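You operate a simulated robot arm through the tools that you are given. There is no shell and no other tool. Be economical: measure what you need, move in short steps, check, and stop when the job is done.

Carry out the task below with a simulated robot arm. There is one attempt and no reset: what you move stays moved.

TASK
Take the green clog on the top of the folding mat and put it away on the worktop beside the slatted stand. Then take the line reel and leave it on the top of the folding mat.
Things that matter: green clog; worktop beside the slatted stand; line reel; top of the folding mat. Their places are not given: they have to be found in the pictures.

It is judged by the outcome, as a careful person would: the job done as asked, and still so three seconds after it is handed in. It fails if anything else is knocked over, pushed out of place, dropped, spilled or broken.

THE ROBOT
A 6-joint arm with a two-finger parallel gripper, fixed in place. Base frame: the origin is at the foot of the arm, x ahead of it, y to its left, z up; the work surface is at about z = 0.9. Lengths are in m, angles in rad, forces in N, time in s.
With the tool pointing down near the work surface it reaches from about 0.24 to 0.64 m from the base axis. Its first joint turns from -1.152 to 1.152 rad. Payload 2.7 kg.
Tool frame: the origin (TCP) lies between the finger pads and is the grasp point; the fingertips stand 0.023 m ahead of it; z points along the fingers, y is the line along which they close. The gripper opens to 0.094 m. The fingers are 0.038 m wide and 0.01 m thick; the gripper's body (0.054 by 0.096 m) begins 0.039 m behind the TCP.
Orientation is told as [roll, pitch, yaw] about the base's x, y, z axes, in that order, counted from this pose: with the fingers straight down and closing along the base's y, the tool's x points along the base's -x, its y along +y and its z along -z.

THE INTERFACE
- The arm moves only by the tool nudge_tool. Its argument "series" is a list of rows, each a list of 3 entries, a list of its own where there are three numbers: the opening, from 0 (shut) to 1 (fully open), then the shift along the tool's x, y, z in units of 40 mm (1.0 is 40 mm), then the turn, a rotation vector about the tool's x, y, z in units of 5 degrees (1.0 is 5 degrees). In form: [[grip, [dx, dy, dz], [wx, wy, wz]], ...]. A call has 1 to 12 rows; each row shifts and turns the commanded pose from where the row before left it, along the tool's axes as they then stand. A call with a number of a shift or a turn outside -1 to 1 is refused whole. A row lasts 0.2 s, in which the tool goes at most 0.05 m and 0.15 rad; a call with a longer step from one row to the next is refused whole, and so is a gripper value outside its range. A pose out of reach is approached as far as the arm can. The call stops where the force on the tool passes 40 N (or 10 N more than at its start, if that is more) or the arm is blocked; 0.2 s more then pass. The fingers move at their own pace (about 0.045 m/s each) and stop on an object; they squeeze with about 30 N. The grip force told is the motor's: it shows also when the fingers shut on nothing. Time passes only in rows, and 0.2 s behind the last, so rows that do not move let the fingers close. It gives the time, the measured TCP pose, the force on the tool (base axes), the opening and the grip force at its end, in the units of the frame above (readings bear some noise).
- Cameras (640 x 400 px; columns grow to the right, rows downward): "scene" is fixed at [0.0763, -0.4415, 1.3926]; the picture's right is [0.73, -0.69, 0.00], its down [-0.46, -0.49, -0.74] and it looks along [0.51, 0.54, -0.67] (base axes); focal length 232 px, centre (320, 200). "wrist" rides on the gripper at [-0.039, 0, -0.044] in the tool frame; the picture's right is [0.00, -1.00, 0.00], its down [0.97, 0.00, -0.24] and it looks along [0.24, 0.00, 0.97] (tool axes); focal length 218 px, centre (320, 200).
- snapshot(camera): a new picture of that camera. No time passes.
- point_at(camera, pixels): for up to 12 pixels [column, row] of the newest picture of that camera ("zoom" is the newest enlarged one), the place [x, y, z] in the base frame of the surface seen there, good to about 0.002 m. No time passes.
- enlarge(camera, box): a new picture of the part [left, top, right, bottom] of that camera's present view, enlarged. No time passes.
- sign_off(): hands the job in; it is judged then, once.

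Work in short steps. Measure before you move; look again where a grasp or a placing could have gone wrong, and mend it. You have 80 turns and 34 pictures in all, the two below and enlarged ones among them. Open the gripper and draw the arm clear of the work before you hand the job in, unless the task says otherwise; then end with one line.

The tools are called after "Emit:" as name(argument=value, ...) on one line, values as JSON. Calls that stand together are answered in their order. nudge_tool: Moves the arm, as the interface text tells. Its arguments: {"type":"object","properties":{"series":{"type":"array","items":{"type":"array"}}},"required":["series"]} The other tools are called the same way: snapshot (camera) takes a picture; point_at (camera, pixels) gives the place of the surface under pixels of a picture; enlarge (camera, box) takes an enlarged picture of a part of a camera's view; sign_off () hands the job in.

At the start:

```text
time_s: 0.0
tcp_pos: [0.3281, -0.0406, 1.2055]
tool_rot: [-0.001, -0.001, -0.002]
contact_force: [-0.4, 0.6, -0.4]
width: 0.0941
grasp_force: 0.0
```

scene: 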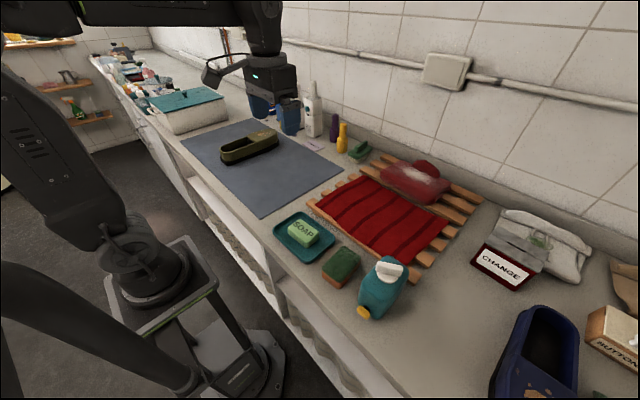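
wrist: 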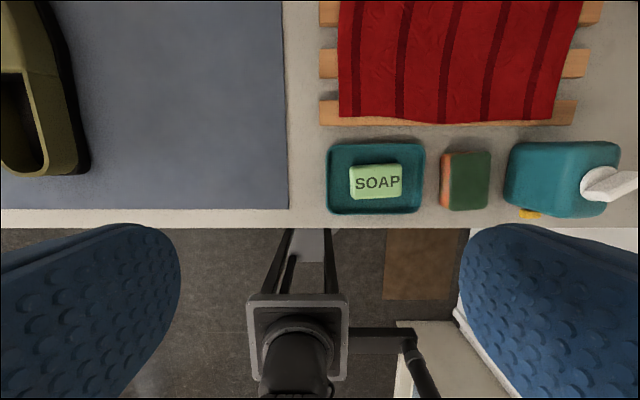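

The clog is on the blue-grey mat near (250,146), and the slatted stand is under the red cloth. I enlarge the scene to find the line reel and free worktop.

Emit:
enlarge(camera="scene", box=[180, 80, 400, 220])

Emit:
enlarge(camera="scene", box=[340, 140, 640, 400])

```text
2.86 times, centred on (290, 150) of scene
```

zoom: 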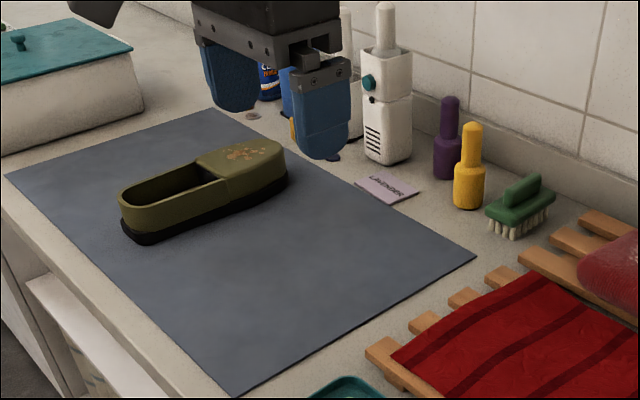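

```text
1.54 times, centred on (490, 270) of scene
```

zoom: 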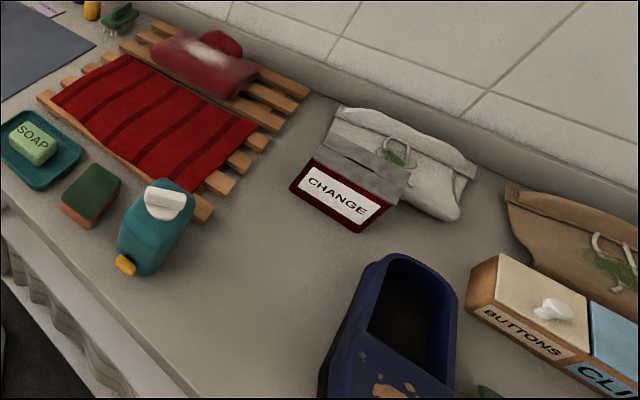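

No reel is visible yet; the gripper hides part of the back. I measure the key points and then move the arm to look.

Emit:
point_at(camera="scene", pixels=[[225, 163], [275, 137], [250, 150], [222, 152], [185, 140], [262, 217], [343, 170], [430, 258], [450, 290], [470, 265], [420, 330], [500, 370]])

Emit:
nudge_tool(series=[[1, [-0.5, -1, 0], [0, 0, 0]], [1, [-0.5, -1, 0], [0, 0, 0]], [1, [-0.5, -1, 0], [0, 0, 0]], [1, [0, -1, 0], [0, 0, 0]]])

Emit:
snapshot(camera="scene")

Emit:
snapshot(camera="wrist")

```text
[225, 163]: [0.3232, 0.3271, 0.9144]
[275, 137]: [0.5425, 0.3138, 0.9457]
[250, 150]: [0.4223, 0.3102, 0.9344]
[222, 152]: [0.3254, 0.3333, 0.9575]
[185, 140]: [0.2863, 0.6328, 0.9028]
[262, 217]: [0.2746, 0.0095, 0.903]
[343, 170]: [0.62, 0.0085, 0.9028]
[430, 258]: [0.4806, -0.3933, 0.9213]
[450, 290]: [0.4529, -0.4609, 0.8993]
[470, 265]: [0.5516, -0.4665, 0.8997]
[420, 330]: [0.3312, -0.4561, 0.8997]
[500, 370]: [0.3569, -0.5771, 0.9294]
```

```text
time_s: 1.0
tcp_pos: [0.3889, -0.2018, 1.205]
tool_rot: [-0.001, -0.001, 0.0]
contact_force: [-0.2, -0.1, -0.3]
width: 0.0941
grasp_force: 0.0
```

```text
29 pictures are left
```

scene: 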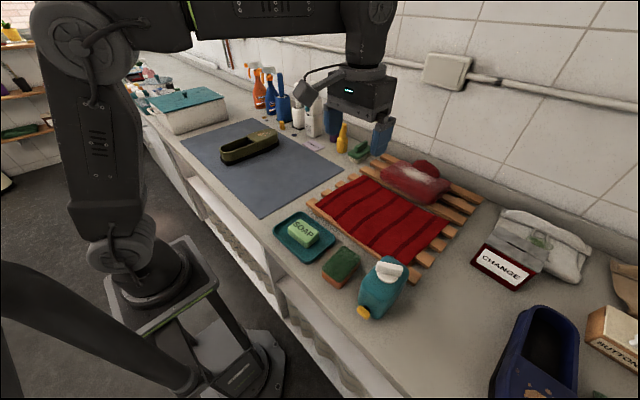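

```text
28 pictures are left
```

wrist: 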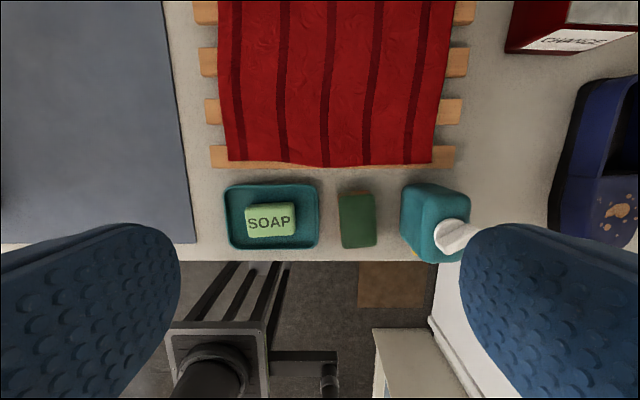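

Now I enlarge the red item at the back of the stand, the back row by the bottles, and the right end.

Emit:
enlarge(camera="scene", box=[360, 140, 480, 215])

Emit:
enlarge(camera="scene", box=[230, 55, 390, 165])

Emit:
enlarge(camera="scene", box=[440, 250, 640, 400])

```text
5.33 times, centred on (420, 178) of scene
```

zoom: 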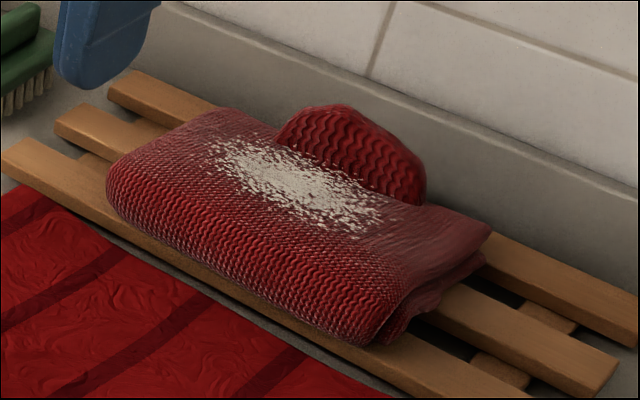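

```text
3.64 times, centred on (310, 110) of scene
```

zoom: 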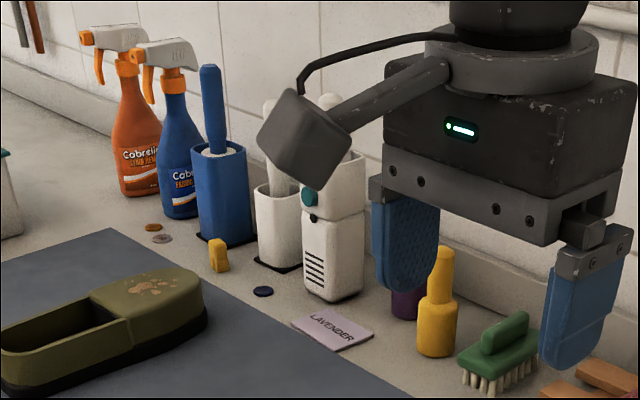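

```text
2.67 times, centred on (540, 325) of scene
```

zoom: 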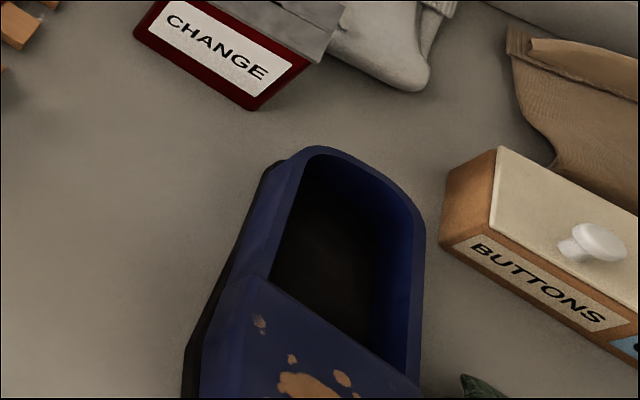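

No obvious reel yet; a candidate is the white box with a teal knob and slots. I look at the unseen right end with the wrist camera and measure the box.

Emit:
point_at(camera="scene", pixels=[[313, 130], [315, 105], [308, 114], [318, 97]])

Emit:
nudge_tool(series=[[1, [0, -1, 0], [0, 0, 0]], [1, [0, -1, 0], [0, 0, 0]], [1, [0, -1, 0], [0, 0, 0]], [1, [0, -1, 0], [0, 0, 0]], [1, [0, -1, 0], [0, 0, 0]], [1, [0, -1, 0], [0, 0, 0]], [1, [0, 0, 0], [0, 0, 0]]])

Emit:
snapshot(camera="wrist")

```text
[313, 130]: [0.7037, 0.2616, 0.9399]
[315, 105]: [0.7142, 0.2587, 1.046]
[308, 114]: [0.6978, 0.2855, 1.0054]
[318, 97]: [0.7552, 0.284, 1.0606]
```

```text
time_s: 2.6
tcp_pos: [0.3791, -0.4125, 1.1959]
tool_rot: [0.0, 0.001, -0.001]
contact_force: [0.4, -0.1, -0.1]
width: 0.094
grasp_force: 0.1
out of reach, approached as far as the arm can: row 6
```

```text
24 pictures are left
```

wrist: 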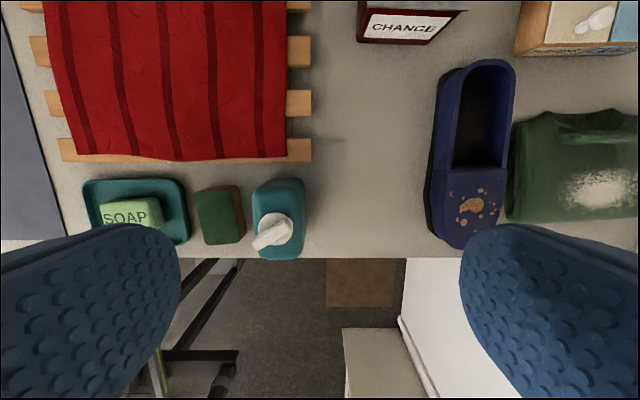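

The teal item at scene (382,287), with white handle and yellow tip, could be the line reel. I look closer.

Emit:
enlarge(camera="scene", box=[330, 235, 450, 335])

Emit:
enlarge(camera="wrist", box=[180, 150, 340, 270])

```text
4.00 times, centred on (390, 285) of scene
```

zoom: 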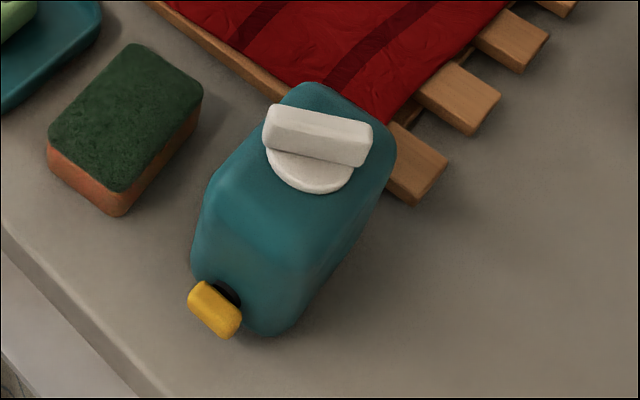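

```text
3.33 times, centred on (260, 210) of wrist
```

zoom: 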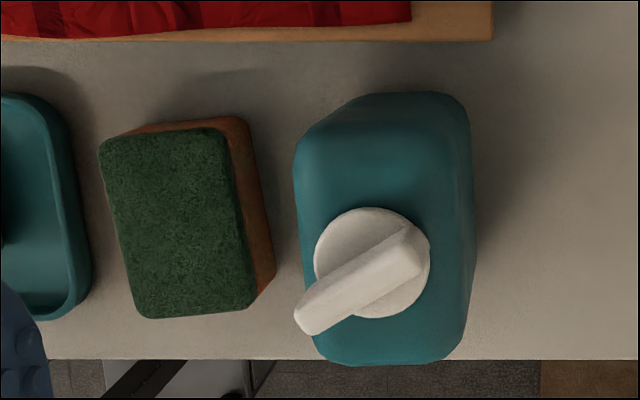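

That is the line reel: teal case, white crank on top, yellow line end at a slot. I measure it (wrist picture) and the worktop spot.

Emit:
point_at(camera="wrist", pixels=[[254, 200], [303, 200], [275, 182], [275, 255], [260, 238], [273, 230], [282, 224], [256, 245], [285, 250], [300, 250], [290, 185], [260, 200]])

Emit:
point_at(camera="scene", pixels=[[382, 265], [374, 300], [362, 314], [392, 300], [405, 275], [383, 316], [360, 290], [380, 255], [372, 262], [392, 268]])

Emit:
point_at(camera="wrist", pixels=[[313, 150], [305, 50], [313, 105], [360, 38], [432, 190], [440, 90], [360, 255], [370, 150], [430, 240], [425, 45]])

```text
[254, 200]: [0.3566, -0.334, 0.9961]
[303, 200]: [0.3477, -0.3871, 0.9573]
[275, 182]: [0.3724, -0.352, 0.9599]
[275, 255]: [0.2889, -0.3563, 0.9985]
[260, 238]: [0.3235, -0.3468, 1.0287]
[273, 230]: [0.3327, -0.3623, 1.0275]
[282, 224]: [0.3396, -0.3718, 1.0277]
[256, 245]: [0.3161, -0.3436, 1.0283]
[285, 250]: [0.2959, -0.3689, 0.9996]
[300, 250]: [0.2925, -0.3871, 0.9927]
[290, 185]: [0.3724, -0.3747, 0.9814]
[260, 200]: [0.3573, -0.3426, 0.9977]
```

```text
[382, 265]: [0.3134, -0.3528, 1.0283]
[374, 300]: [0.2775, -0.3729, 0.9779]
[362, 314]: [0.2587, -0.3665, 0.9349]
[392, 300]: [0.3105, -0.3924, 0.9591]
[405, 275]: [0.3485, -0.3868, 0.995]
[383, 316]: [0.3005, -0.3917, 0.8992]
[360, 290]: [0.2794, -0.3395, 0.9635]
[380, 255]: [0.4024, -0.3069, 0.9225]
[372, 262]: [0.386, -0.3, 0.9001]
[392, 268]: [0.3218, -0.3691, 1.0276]
```

```text
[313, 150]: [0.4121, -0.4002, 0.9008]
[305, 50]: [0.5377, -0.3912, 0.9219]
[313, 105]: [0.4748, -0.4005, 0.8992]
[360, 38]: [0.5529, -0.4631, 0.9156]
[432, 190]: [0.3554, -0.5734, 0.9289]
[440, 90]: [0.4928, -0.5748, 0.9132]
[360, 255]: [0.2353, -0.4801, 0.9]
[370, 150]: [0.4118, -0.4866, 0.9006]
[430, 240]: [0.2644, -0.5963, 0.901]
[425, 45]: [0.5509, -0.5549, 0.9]
```

Reel measured: about 0.058 wide in y, 0.10 tall. Free worktop lies at x 0.25–0.54, y −0.40 to −0.565. Now I go over the clog to measure it.

Emit:
nudge_tool(series=[[1, [0.2, 1, 0], [0, 0, 0]], [1, [0.2, 1, 0], [0, 0, 0]], [1, [0, 1, 0], [0, 0, 0]], [1, [0, 1, 0], [0, 0, 0]], [1, [0, 1, 0], [0, 0, 0]], [1, [0, 1, 0], [0, 0, 0]], [1, [0, 1, 0], [0, 0, 0]], [1, [0, 1, 0], [0, 0, 0]], [1, [0, 1, 0], [0, 0, 0]], [1, [0, 1, 0], [0, 0, 0]], [1, [0, 1, 0], [0, 0, 0]], [1, [0, 1, 0], [0, 0, 0]]])

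Emit:
nudge_tool(series=[[1, [0, 1, 0], [0, 0, 0]], [1, [0, 1, 0], [0, 0, 0]], [1, [0, 1, 0], [0, 0, 0]], [1, [0, 1, 0], [0, 0, 0]], [1, [0, 1, 0], [0, 0, 0]], [1, [0, 1, 0], [0, 0, 0]], [1, [0, 0, 0], [0, 0, 0]]])

Emit:
snapshot(camera="wrist")

```text
time_s: 5.2
tcp_pos: [0.3636, 0.0672, 1.1977]
tool_rot: [-0.001, 0.001, -0.002]
contact_force: [0.4, -0.5, 0.5]
width: 0.0939
grasp_force: 0.0
```

```text
time_s: 6.8
tcp_pos: [0.3621, 0.3064, 1.1986]
tool_rot: [-0.001, 0.0, 0.0]
contact_force: [0.6, 0.5, 0.1]
width: 0.0941
grasp_force: 0.1
```

```text
21 pictures are left
```

wrist: 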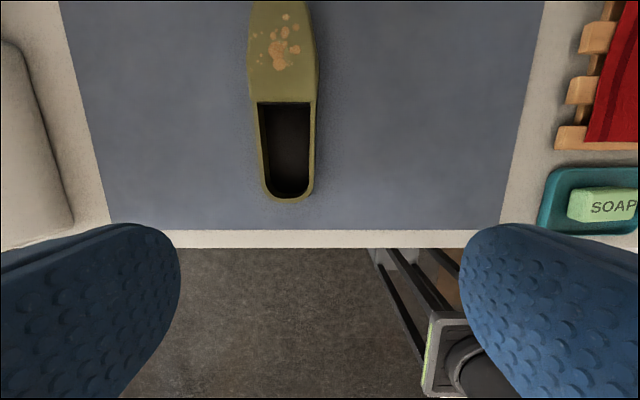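

Emit:
point_at(camera="wrist", pixels=[[285, 198], [260, 150], [314, 150], [258, 110], [315, 110], [250, 70], [317, 70], [285, 90], [285, 50], [280, 6], [285, 150], [285, 180]])

Emit:
enlarge(camera="wrist", box=[220, 0, 350, 210])

```text
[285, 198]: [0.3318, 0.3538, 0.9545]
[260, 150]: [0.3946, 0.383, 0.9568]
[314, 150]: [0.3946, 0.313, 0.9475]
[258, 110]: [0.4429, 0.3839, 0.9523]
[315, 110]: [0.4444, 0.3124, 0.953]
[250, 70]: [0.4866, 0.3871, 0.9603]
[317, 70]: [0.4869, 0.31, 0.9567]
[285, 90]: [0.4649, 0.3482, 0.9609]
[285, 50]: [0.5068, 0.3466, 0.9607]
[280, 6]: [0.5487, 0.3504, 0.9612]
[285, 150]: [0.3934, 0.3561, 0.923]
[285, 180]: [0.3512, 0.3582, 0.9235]
```

```text
1.90 times, centred on (285, 105) of wrist
```

zoom: 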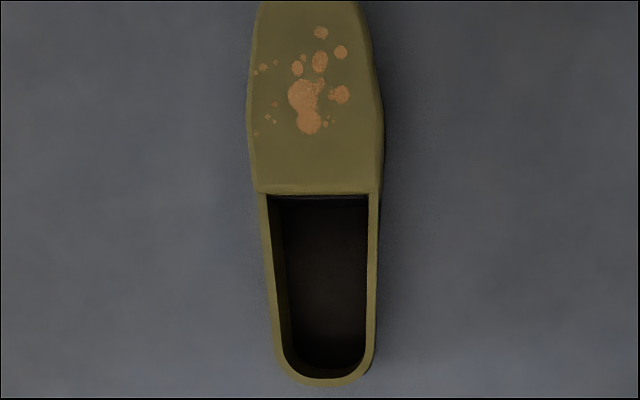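

Clog spans x 0.325–0.575, y centre 0.348, ~0.073 wide at x 0.445, top z 0.961. I move over x 0.445 and descend partway, then check.

Emit:
nudge_tool(series=[[1, [-0.7, 0.5, 0.3], [0, 0, 0]], [1, [-0.7, 0.54, 0.3], [0, 0, 0]], [1, [-0.68, 0, 0.6], [0, 0, 0]], [1, [0, 0, 1], [0, 0, 0]], [1, [0, 0, 1], [0, 0, 0]], [1, [0, 0, 1], [0, 0, 0]], [1, [0, 0, 0.7], [0, 0, 0]], [1, [0, 0, 0], [0, 0, 0]]])

Emit:
snapshot(camera="wrist")

```text
time_s: 8.6
tcp_pos: [0.4457, 0.3469, 1.0024]
tool_rot: [-0.001, 0.001, 0.0]
contact_force: [-0.5, 0.5, 0.0]
width: 0.094
grasp_force: 0.1
```

```text
19 pictures are left
```

wrist: 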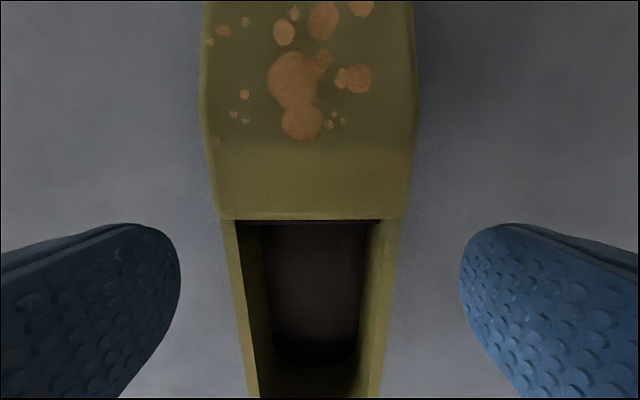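

Clog is centred between the fingers (cols 210–410). I descend to z≈0.944, slightly forward, and close.

Emit:
nudge_tool(series=[[1, [-0.3, 0.03, 0.5], [0, 0, 0]], [1, [0, 0, 0.5], [0, 0, 0]], [1, [0, 0, 0.45], [0, 0, 0]], [1, [0, 0, 0], [0, 0, 0]], [0, [0, 0, 0], [0, 0, 0]], [0, [0, 0, 0], [0, 0, 0]], [0, [0, 0, 0], [0, 0, 0]], [0, [0, 0, 0], [0, 0, 0]]])

```text
time_s: 10.4
tcp_pos: [0.4577, 0.3485, 0.9438]
tool_rot: [-0.001, 0.002, -0.001]
contact_force: [-0.5, -0.1, -0.6]
width: 0.0857
grasp_force: 29.9
```

Gripped at width 0.086 with 30 N. I lift a little and check.

Emit:
nudge_tool(series=[[0, [0, 0, -0.3], [0, 0, 0]], [0, [0, 0, -0.6], [0, 0, 0]], [0, [0, 0, -0.6], [0, 0, 0]], [0, [0, 0, 0], [0, 0, 0]]])

Emit:
snapshot(camera="scene")

```text
time_s: 11.4
tcp_pos: [0.457, 0.3486, 1.0035]
tool_rot: [0.001, -0.001, 0.0]
contact_force: [0.5, 0.5, 0.4]
width: 0.0001
grasp_force: 30.4
```

```text
18 pictures are left
```

scene: 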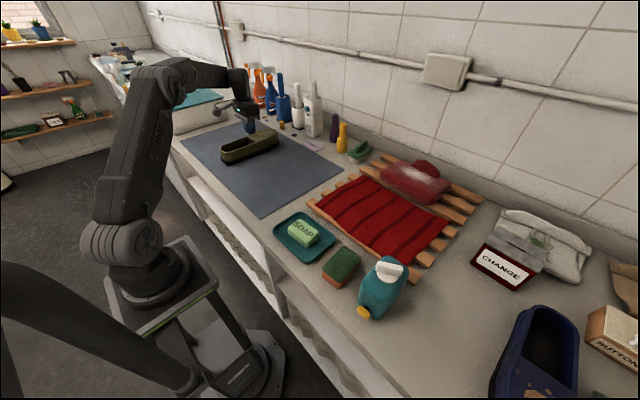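

The fingers slipped off: the vamp's sides slope outward. The clog still lies on the mat. I reopen, back off toward the heel and look at the wall profile.

Emit:
nudge_tool(series=[[0.4, [0.5, 0, -0.7], [0, 0, 0]], [0.4, [0.6, 0, -0.8], [0, 0, 0]], [0.4, [0.5, 0, 0], [0, 0, 0]], [0.4, [0, 0, 0], [0, 0, 0]]])

Emit:
enlarge(camera="wrist", box=[200, 0, 440, 260])

Emit:
enlarge(camera="scene", box=[205, 110, 305, 180])

```text
time_s: 12.4
tcp_pos: [0.3919, 0.3465, 1.0625]
tool_rot: [0.0, 0.0, 0.0]
contact_force: [-0.6, -1.0, 0.9]
width: 0.0377
grasp_force: 0.2
```

```text
1.54 times, centred on (320, 130) of wrist
```

zoom: 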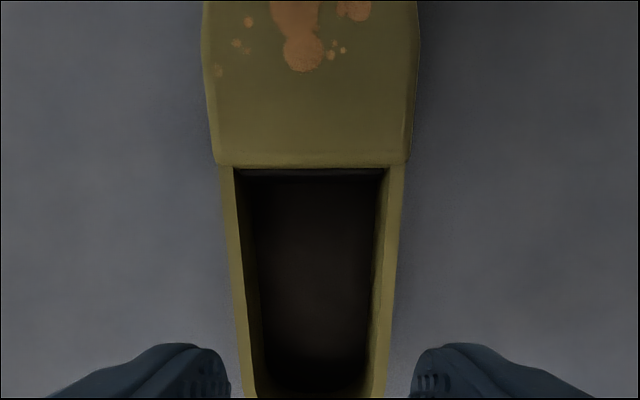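

```text
5.71 times, centred on (255, 145) of scene
```

zoom: 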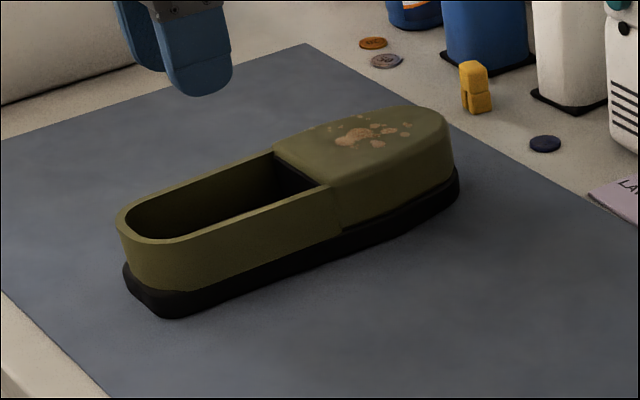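

The heel-section walls look vertical. I grip both walls from outside just behind the vamp, at x≈0.425, z≈0.945.

Emit:
nudge_tool(series=[[1, [-0.4, 0.03, 0], [0, 0, 0]], [1, [-0.41, 0, 0], [0, 0, 0]], [1, [0, 0, 0], [0, 0, 0]], [1, [0, 0, 0.9], [0, 0, 0]], [1, [0, 0, 0.9], [0, 0, 0]], [1, [0, 0, 0.6], [0, 0, 0]], [1, [0, 0, 0.55], [0, 0, 0]], [0, [0, 0, 0], [0, 0, 0]], [0, [0, 0, 0], [0, 0, 0]], [0, [0, 0, 0], [0, 0, 0]], [0, [0, 0, 0], [0, 0, 0]], [0, [0, 0, 0], [0, 0, 0]]])

Emit:
snapshot(camera="wrist")

```text
time_s: 15.0
tcp_pos: [0.4266, 0.3498, 0.945]
tool_rot: [0.0, 0.0, -0.001]
contact_force: [-0.9, -0.6, 1.1]
width: 0.0785
grasp_force: 30.6
```

```text
15 pictures are left
```

wrist: 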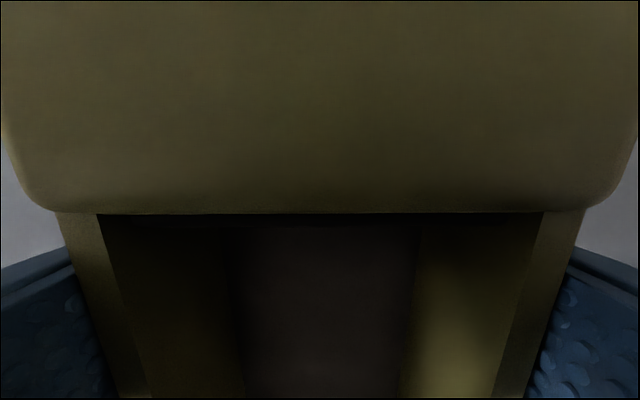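

Gripped at 0.0785. I lift slowly by a small amount and check the opening.

Emit:
nudge_tool(series=[[0, [0, 0, -0.1], [0, 0, 0]], [0, [0, 0, -0.2], [0, 0, 0]], [0, [0, 0, -0.2], [0, 0, 0]]])

```text
time_s: 15.8
tcp_pos: [0.426, 0.3508, 0.9655]
tool_rot: [0.0, 0.0, -0.001]
contact_force: [-0.1, 0.1, -2.2]
width: 0.0788
grasp_force: 30.1
```

The width holds and the load shows −2.2 N, so the clog is coming up. I lift further and check.

Emit:
nudge_tool(series=[[0, [0, 0, -0.4], [0, 0, 0]], [0, [0, 0, -0.6], [0, 0, 0]], [0, [0, 0, -0.7], [0, 0, 0]], [0, [0, 0, -0.7], [0, 0, 0]], [0, [0.4, 0, -0.7], [0, 0, 0]], [0, [0.4, 0, -0.7], [0, 0, 0]], [0, [0.4, 0, -0.7], [0, 0, 0]], [0, [0, 0, 0], [0, 0, 0]]])

Emit:
snapshot(camera="scene")

```text
time_s: 17.6
tcp_pos: [0.3792, 0.3512, 1.1461]
tool_rot: [0.0, -0.002, 0.001]
contact_force: [-0.4, 0.4, -2.2]
width: 0.0785
grasp_force: 30.1
```

```text
14 pictures are left
```

scene: 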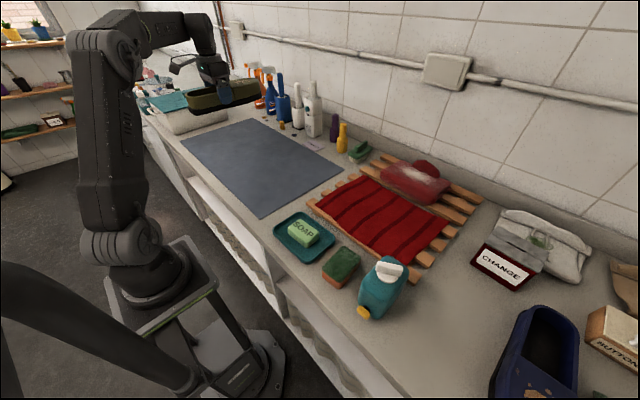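

The clog is held level. I carry it across at z≈1.146 toward y≈−0.478.

Emit:
nudge_tool(series=[[0, [0, -0.4, 0], [0, 0, 0]], [0, [0, -0.8, 0], [0, 0, 0]], [0, [0, -0.9, 0], [0, 0, 0]], [0, [0, -0.9, 0], [0, 0, 0]], [0, [0, -0.9, 0], [0, 0, 0]], [0, [0, -0.9, 0], [0, 0, 0]], [0, [0, -0.9, 0], [0, 0, 0]], [0, [0, -0.9, 0], [0, 0, 0]], [0, [0, -0.9, 0], [0, 0, 0]], [0, [0, -0.9, 0], [0, 0, 0]], [0, [0, -0.9, 0], [0, 0, 0]], [0, [0, -0.9, 0], [0, 0, 0]]])

Emit:
nudge_tool(series=[[0, [0, -0.9, 0], [0, 0, 0]], [0, [0, -0.9, 0], [0, 0, 0]], [0, [0, -0.9, 0], [0, 0, 0]], [0, [0, -0.9, 0], [0, 0, 0]], [0, [0, -0.9, 0], [0, 0, 0]], [0, [0, -0.9, 0], [0, 0, 0]], [0, [0, -0.9, 0], [0, 0, 0]], [0, [0, -0.9, 0], [0, 0, 0]], [0, [0.2, -0.9, 0], [0, 0, 0]], [0, [0.2, -0.9, 0], [0, 0, 0]], [0, [0.1, -0.6, 0], [0, 0, 0]], [0, [0, 0, 0], [0, 0, 0]]])

Emit:
snapshot(camera="scene")

```text
time_s: 20.2
tcp_pos: [0.3783, -0.0571, 1.1452]
tool_rot: [-0.001, -0.001, 0.0]
contact_force: [0.1, -0.5, -1.7]
width: 0.0785
grasp_force: 29.7
```

```text
time_s: 22.8
tcp_pos: [0.3577, -0.4431, 1.1463]
tool_rot: [0.0, 0.0, -0.001]
contact_force: [0.0, -0.5, -2.7]
width: 0.0786
grasp_force: 29.9
```

```text
13 pictures are left
```

scene: 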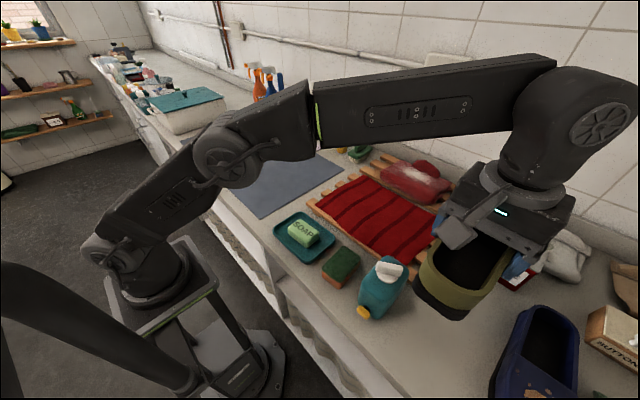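

Still level and held. I shift to y≈−0.478 and lower toward the worktop, stopping short.

Emit:
nudge_tool(series=[[0, [0, -0.5, 0], [0, 0, 0]], [0, [0, -0.37, 0.3], [0, 0, 0]], [0, [0, 0, 0.7], [0, 0, 0]], [0, [0, 0, 0.8], [0, 0, 0]], [0, [0, 0, 0.8], [0, 0, 0]], [0, [0, 0, 0.8], [0, 0, 0]], [0, [0, 0, 0.7], [0, 0, 0]], [0, [0, 0, 0], [0, 0, 0]]])

Emit:
snapshot(camera="scene")

```text
time_s: 24.6
tcp_pos: [0.3543, -0.4718, 0.9792]
tool_rot: [0.0, 0.0, -0.001]
contact_force: [-0.6, -0.1, -2.0]
width: 0.0782
grasp_force: 29.9
out of reach, approached as far as the arm can: row 2
```

```text
12 pictures are left
```

scene: 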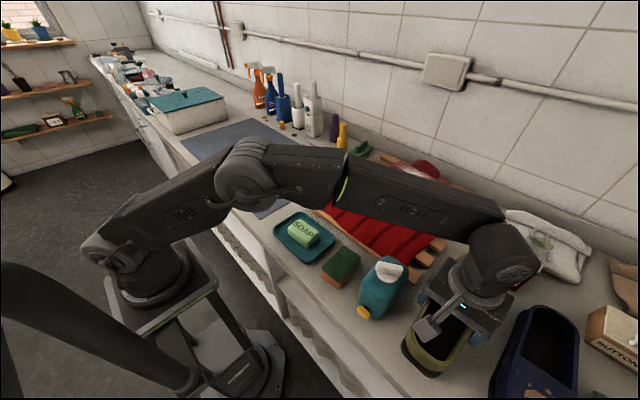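

It hangs over clear worktop. I lower the last ~38 mm gently.

Emit:
nudge_tool(series=[[0, [0, 0, 0.3], [0, 0, 0]], [0, [0, 0, 0.3], [0, 0, 0]], [0, [0, 0, 0.15], [0, 0, 0]], [0, [0, 0, 0.1], [0, 0, 0]], [0, [0, 0, 0.05], [0, 0, 0]], [0, [0, 0, 0], [0, 0, 0]]])

```text
time_s: 26.0
tcp_pos: [0.3547, -0.4725, 0.9427]
tool_rot: [0.002, -0.001, 0.0]
contact_force: [0.2, -0.4, -2.0]
width: 0.0783
grasp_force: 29.8
```

Emit:
nudge_tool(series=[[0, [0, 0, 0.05], [0, 0, 0]], [0, [0, 0, 0.04], [0, 0, 0]], [0, [0, 0, 0], [0, 0, 0]]])

```text
time_s: 26.8
tcp_pos: [0.3538, -0.4737, 0.9402]
tool_rot: [-0.002, -0.002, 0.0]
contact_force: [-1.6, 1.7, 9.1]
width: 0.0784
grasp_force: 30.0
```

Force turned to +9 N: the sole is on the worktop. I open and rise straight up.

Emit:
nudge_tool(series=[[1, [0, 0, -0.05], [0, 0, 0]], [1, [0, 0, 0], [0, 0, 0]], [1, [0, 0, 0], [0, 0, 0]], [1, [0, 0, -0.4], [0, 0, 0]], [1, [0, 0, -0.8], [0, 0, 0]], [1, [0, 0, -0.9], [0, 0, 0]], [1, [0, 0, -0.9], [0, 0, 0]], [1, [0, 0, -0.9], [0, 0, 0]], [1, [0, 0, -0.9], [0, 0, 0]], [1, [0, 0, 0], [0, 0, 0]]])

Emit:
snapshot(camera="wrist")

```text
time_s: 29.0
tcp_pos: [0.355, -0.4707, 1.1339]
tool_rot: [-0.001, 0.0, 0.0]
contact_force: [0.7, -1.1, 0.1]
width: 0.0939
grasp_force: 0.0
```

```text
11 pictures are left
```

wrist: 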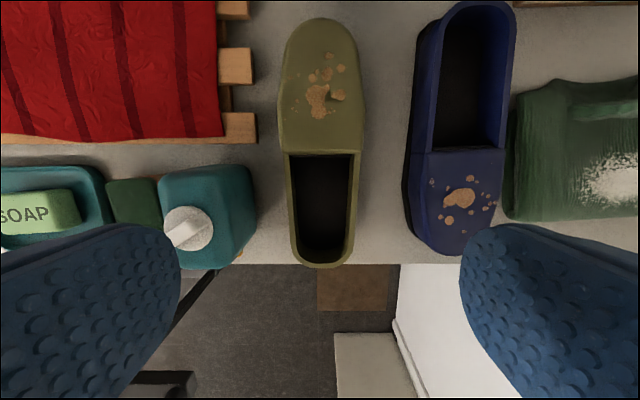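

The clog sits between stand and blue clog; I check the heel against the worktop edge, and measure the reel sides again.

Emit:
point_at(camera="wrist", pixels=[[322, 264], [280, 258], [375, 261], [285, 100], [365, 100], [320, 20], [256, 200], [250, 185], [165, 175], [160, 200], [240, 255], [205, 168]])

Emit:
enlarge(camera="scene", box=[330, 230, 530, 390])

```text
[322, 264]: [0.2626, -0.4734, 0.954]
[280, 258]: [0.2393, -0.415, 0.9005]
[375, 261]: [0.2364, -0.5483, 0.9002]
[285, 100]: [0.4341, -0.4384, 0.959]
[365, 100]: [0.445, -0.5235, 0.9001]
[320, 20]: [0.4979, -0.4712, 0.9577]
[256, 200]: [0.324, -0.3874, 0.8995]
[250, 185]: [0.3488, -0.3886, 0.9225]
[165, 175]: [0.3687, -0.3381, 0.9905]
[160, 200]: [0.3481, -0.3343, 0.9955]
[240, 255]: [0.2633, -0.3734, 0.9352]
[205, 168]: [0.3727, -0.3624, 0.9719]
```

```text
2.50 times, centred on (430, 310) of scene
```

zoom: 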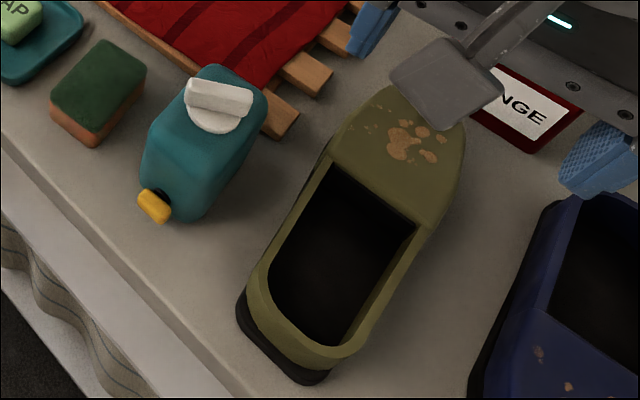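

Clog is well placed (heel x 0.26, edge 0.237). Now I go over the reel centre (0.327, −0.361) and descend partway.

Emit:
nudge_tool(series=[[1, [0.2, 0.9, 0], [0, 0, 0]], [1, [0.3, 0.9, 0], [0, 0, 0]], [1, [0.2, 0.92, 0], [0, 0, 0]], [1, [0, 0, 0.8], [0, 0, 0]], [1, [0, 0, 0.7], [0, 0, 0]], [1, [0, 0, 0], [0, 0, 0]]])

Emit:
snapshot(camera="wrist")

```text
time_s: 30.4
tcp_pos: [0.3258, -0.3642, 1.0759]
tool_rot: [-0.002, -0.001, -0.002]
contact_force: [0.3, -0.1, 0.5]
width: 0.094
grasp_force: 0.1
```

```text
9 pictures are left
```

wrist: 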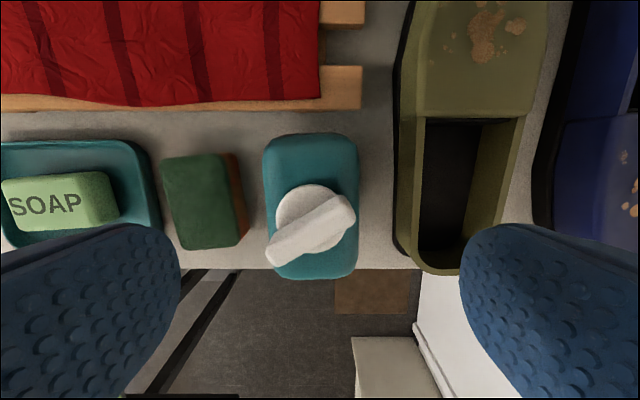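

Reel centred around col 310; I shift 4 mm and descend to z≈0.995, then close.

Emit:
nudge_tool(series=[[1, [0, 0.09, 0.6], [0, 0, 0]], [1, [0, 0, 0.6], [0, 0, 0]], [1, [0, 0, 0.5], [0, 0, 0]], [1, [0, 0, 0.3], [0, 0, 0]], [1, [0, 0, 0], [0, 0, 0]], [0, [0, 0, 0], [0, 0, 0]], [0, [0, 0, 0], [0, 0, 0]], [0, [0, 0, 0], [0, 0, 0]], [0, [0, 0, 0], [0, 0, 0]], [0, [0, 0, 0], [0, 0, 0]]])

```text
time_s: 32.6
tcp_pos: [0.3268, -0.361, 0.9936]
tool_rot: [0.0, -0.002, 0.0]
contact_force: [0.5, -1.6, 0.4]
width: 0.0596
grasp_force: 30.2
```

Gripped at 0.0596. I lift slowly and check the hold.

Emit:
nudge_tool(series=[[0, [0, 0, -0.1], [0, 0, 0]], [0, [0, 0, -0.2], [0, 0, 0]], [0, [0, 0, -0.3], [0, 0, 0]], [0, [0, 0, 0], [0, 0, 0]]])

```text
time_s: 33.6
tcp_pos: [0.3266, -0.3613, 1.0179]
tool_rot: [-0.001, -0.001, 0.0]
contact_force: [0.7, -0.7, -3.0]
width: 0.0596
grasp_force: 30.0
```

Held (−3 N). I lift to z≈1.17 and carry it toward the mat.

Emit:
nudge_tool(series=[[0, [0, 0, -0.5], [0, 0, 0]], [0, [0, 0, -0.8], [0, 0, 0]], [0, [0, 0, -0.9], [0, 0, 0]], [0, [0, 0, -0.9], [0, 0, 0]], [0, [0, 0, -0.6], [0, 0, 0]], [0, [0, 0.4, 0], [0, 0, 0]], [0, [0, 0.8, 0], [0, 0, 0]], [0, [0, 0.9, 0], [0, 0, 0]], [0, [0, 0.9, 0], [0, 0, 0]], [0, [0, 0.9, 0], [0, 0, 0]], [0, [0, 0.9, 0], [0, 0, 0]], [0, [0, 0.9, 0], [0, 0, 0]]])

Emit:
nudge_tool(series=[[0, [0, 0.9, 0], [0, 0, 0]], [0, [0, 0.9, 0], [0, 0, 0]], [0, [0, 0.9, 0], [0, 0, 0]], [0, [0, 0.9, 0], [0, 0, 0]], [0, [0, 0.9, 0], [0, 0, 0]], [0, [-0.3, 0.9, 0], [0, 0, 0]], [0, [-0.5, 0.9, 0], [0, 0, 0]], [0, [-0.5, 0.9, 0], [0, 0, 0]], [0, [-0.5, 0.9, 0], [0, 0, 0]], [0, [-0.5, 0.9, 0], [0, 0, 0]], [0, [0, 0.5, 0], [0, 0, 0]], [0, [0, 0, 0], [0, 0, 0]]])

Emit:
snapshot(camera="scene")

```text
time_s: 36.2
tcp_pos: [0.3272, -0.1318, 1.1642]
tool_rot: [0.0, 0.002, 0.002]
contact_force: [-0.4, 0.0, -3.6]
width: 0.0596
grasp_force: 30.0
```

```text
time_s: 38.8
tcp_pos: [0.418, 0.2475, 1.1648]
tool_rot: [0.002, 0.001, 0.001]
contact_force: [-0.2, -1.0, -3.1]
width: 0.0599
grasp_force: 30.6
```

```text
8 pictures are left
```

scene: 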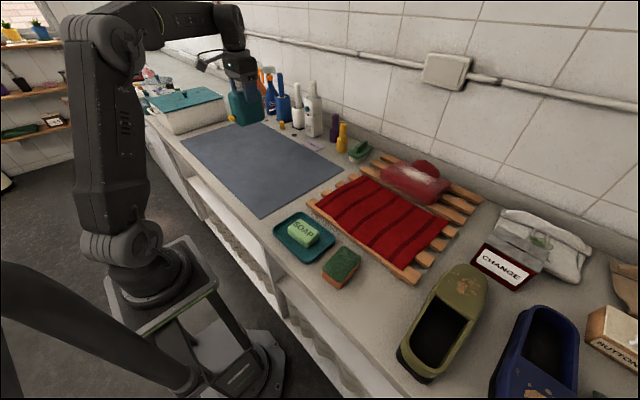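

Reel hangs upright over the mat. I lower to just above contact (expected TCP z≈0.997).

Emit:
nudge_tool(series=[[0, [0, 0, 0.4], [0, 0, 0]], [0, [0, 0, 0.8], [0, 0, 0]], [0, [0, 0, 0.9], [0, 0, 0]], [0, [0, 0, 0.9], [0, 0, 0]], [0, [0, 0, 0.6], [0, 0, 0]], [0, [0, 0, 0.3], [0, 0, 0]], [0, [0, 0, 0.15], [0, 0, 0]], [0, [0, 0, 0.08], [0, 0, 0]], [0, [0, 0, 0], [0, 0, 0]]])

```text
time_s: 40.8
tcp_pos: [0.4185, 0.2472, 0.9997]
tool_rot: [0.001, -0.002, 0.0]
contact_force: [0.3, 0.0, -4.1]
width: 0.0597
grasp_force: 29.7
```

Emit:
nudge_tool(series=[[0, [0, 0, 0.05], [0, 0, 0]], [0, [0, 0, 0.04], [0, 0, 0]], [0, [0, 0, 0], [0, 0, 0]]])

```text
time_s: 41.6
tcp_pos: [0.4182, 0.2473, 0.9967]
tool_rot: [0.001, 0.001, 0.0]
contact_force: [-0.9, -0.6, -1.5]
width: 0.0597
grasp_force: 30.1
```

Emit:
nudge_tool(series=[[0, [0, 0, 0.03], [0, 0, 0]], [0, [0, 0, 0], [0, 0, 0]]])

```text
time_s: 42.2
tcp_pos: [0.4181, 0.2469, 0.9967]
tool_rot: [-0.001, 0.001, -0.001]
contact_force: [-7.1, -4.3, 11.5]
width: 0.0597
grasp_force: 29.8
```

The reel is on the mat (+11 N). I open and rise straight up, then back off.

Emit:
nudge_tool(series=[[0, [0, 0, -0.04], [0, 0, 0]], [1, [0, 0, 0], [0, 0, 0]], [1, [0, 0, 0], [0, 0, 0]], [1, [0, 0, 0], [0, 0, 0]], [1, [0, 0, -0.4], [0, 0, 0]], [1, [0, 0, -0.8], [0, 0, 0]], [1, [0, 0, -0.9], [0, 0, 0]], [1, [0, 0, -0.9], [0, 0, 0]], [1, [0, 0, -0.9], [0, 0, 0]], [1, [0, -0.9, 0], [0, 0, 0]], [1, [0, -0.9, 0], [0, 0, 0]], [1, [0, -0.9, 0], [0, 0, 0]]])

Emit:
nudge_tool(series=[[1, [0.5, -0.9, 0], [0, 0, 0]], [1, [0.5, -0.9, 0], [0, 0, 0]], [1, [0.5, -0.9, 0], [0, 0, 0]], [1, [0.5, -0.9, 0], [0, 0, 0]], [1, [0, -0.9, 0], [0, 0, 0]], [1, [0, 0, 0], [0, 0, 0]]])

Emit:
snapshot(camera="scene")

```text
time_s: 44.8
tcp_pos: [0.4198, 0.1391, 1.1511]
tool_rot: [-0.001, -0.001, 0.0]
contact_force: [0.2, -0.4, 0.3]
width: 0.0938
grasp_force: 0.0
```

```text
time_s: 46.2
tcp_pos: [0.3386, -0.0414, 1.153]
tool_rot: [0.0, 0.001, 0.0]
contact_force: [-0.7, 0.2, 0.4]
width: 0.094
grasp_force: 0.1
```

```text
7 pictures are left
```

scene: 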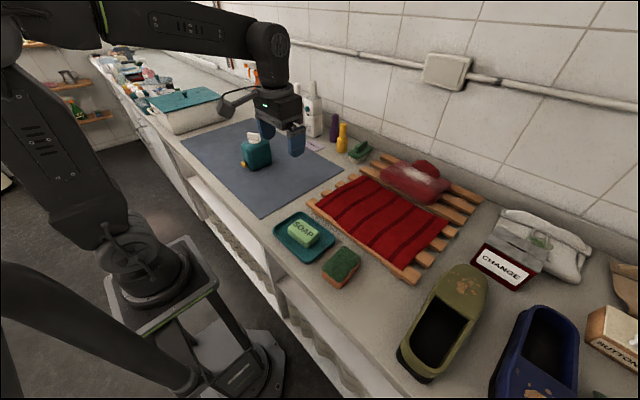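

The reel stands upright on the mat near (257,152), the clog is on the worktop beside the stand near (445,320), and everything else looks in place. I hand it in.

Emit:
sign_off()

```text
The job is handed in.
```

The green clog now sits on the worktop beside the slatted stand, and the line reel stands upright on top of the folding mat. My first grip on the clog slipped off while it was still on the mat, but the second held, and the last picture shows nothing else moved.
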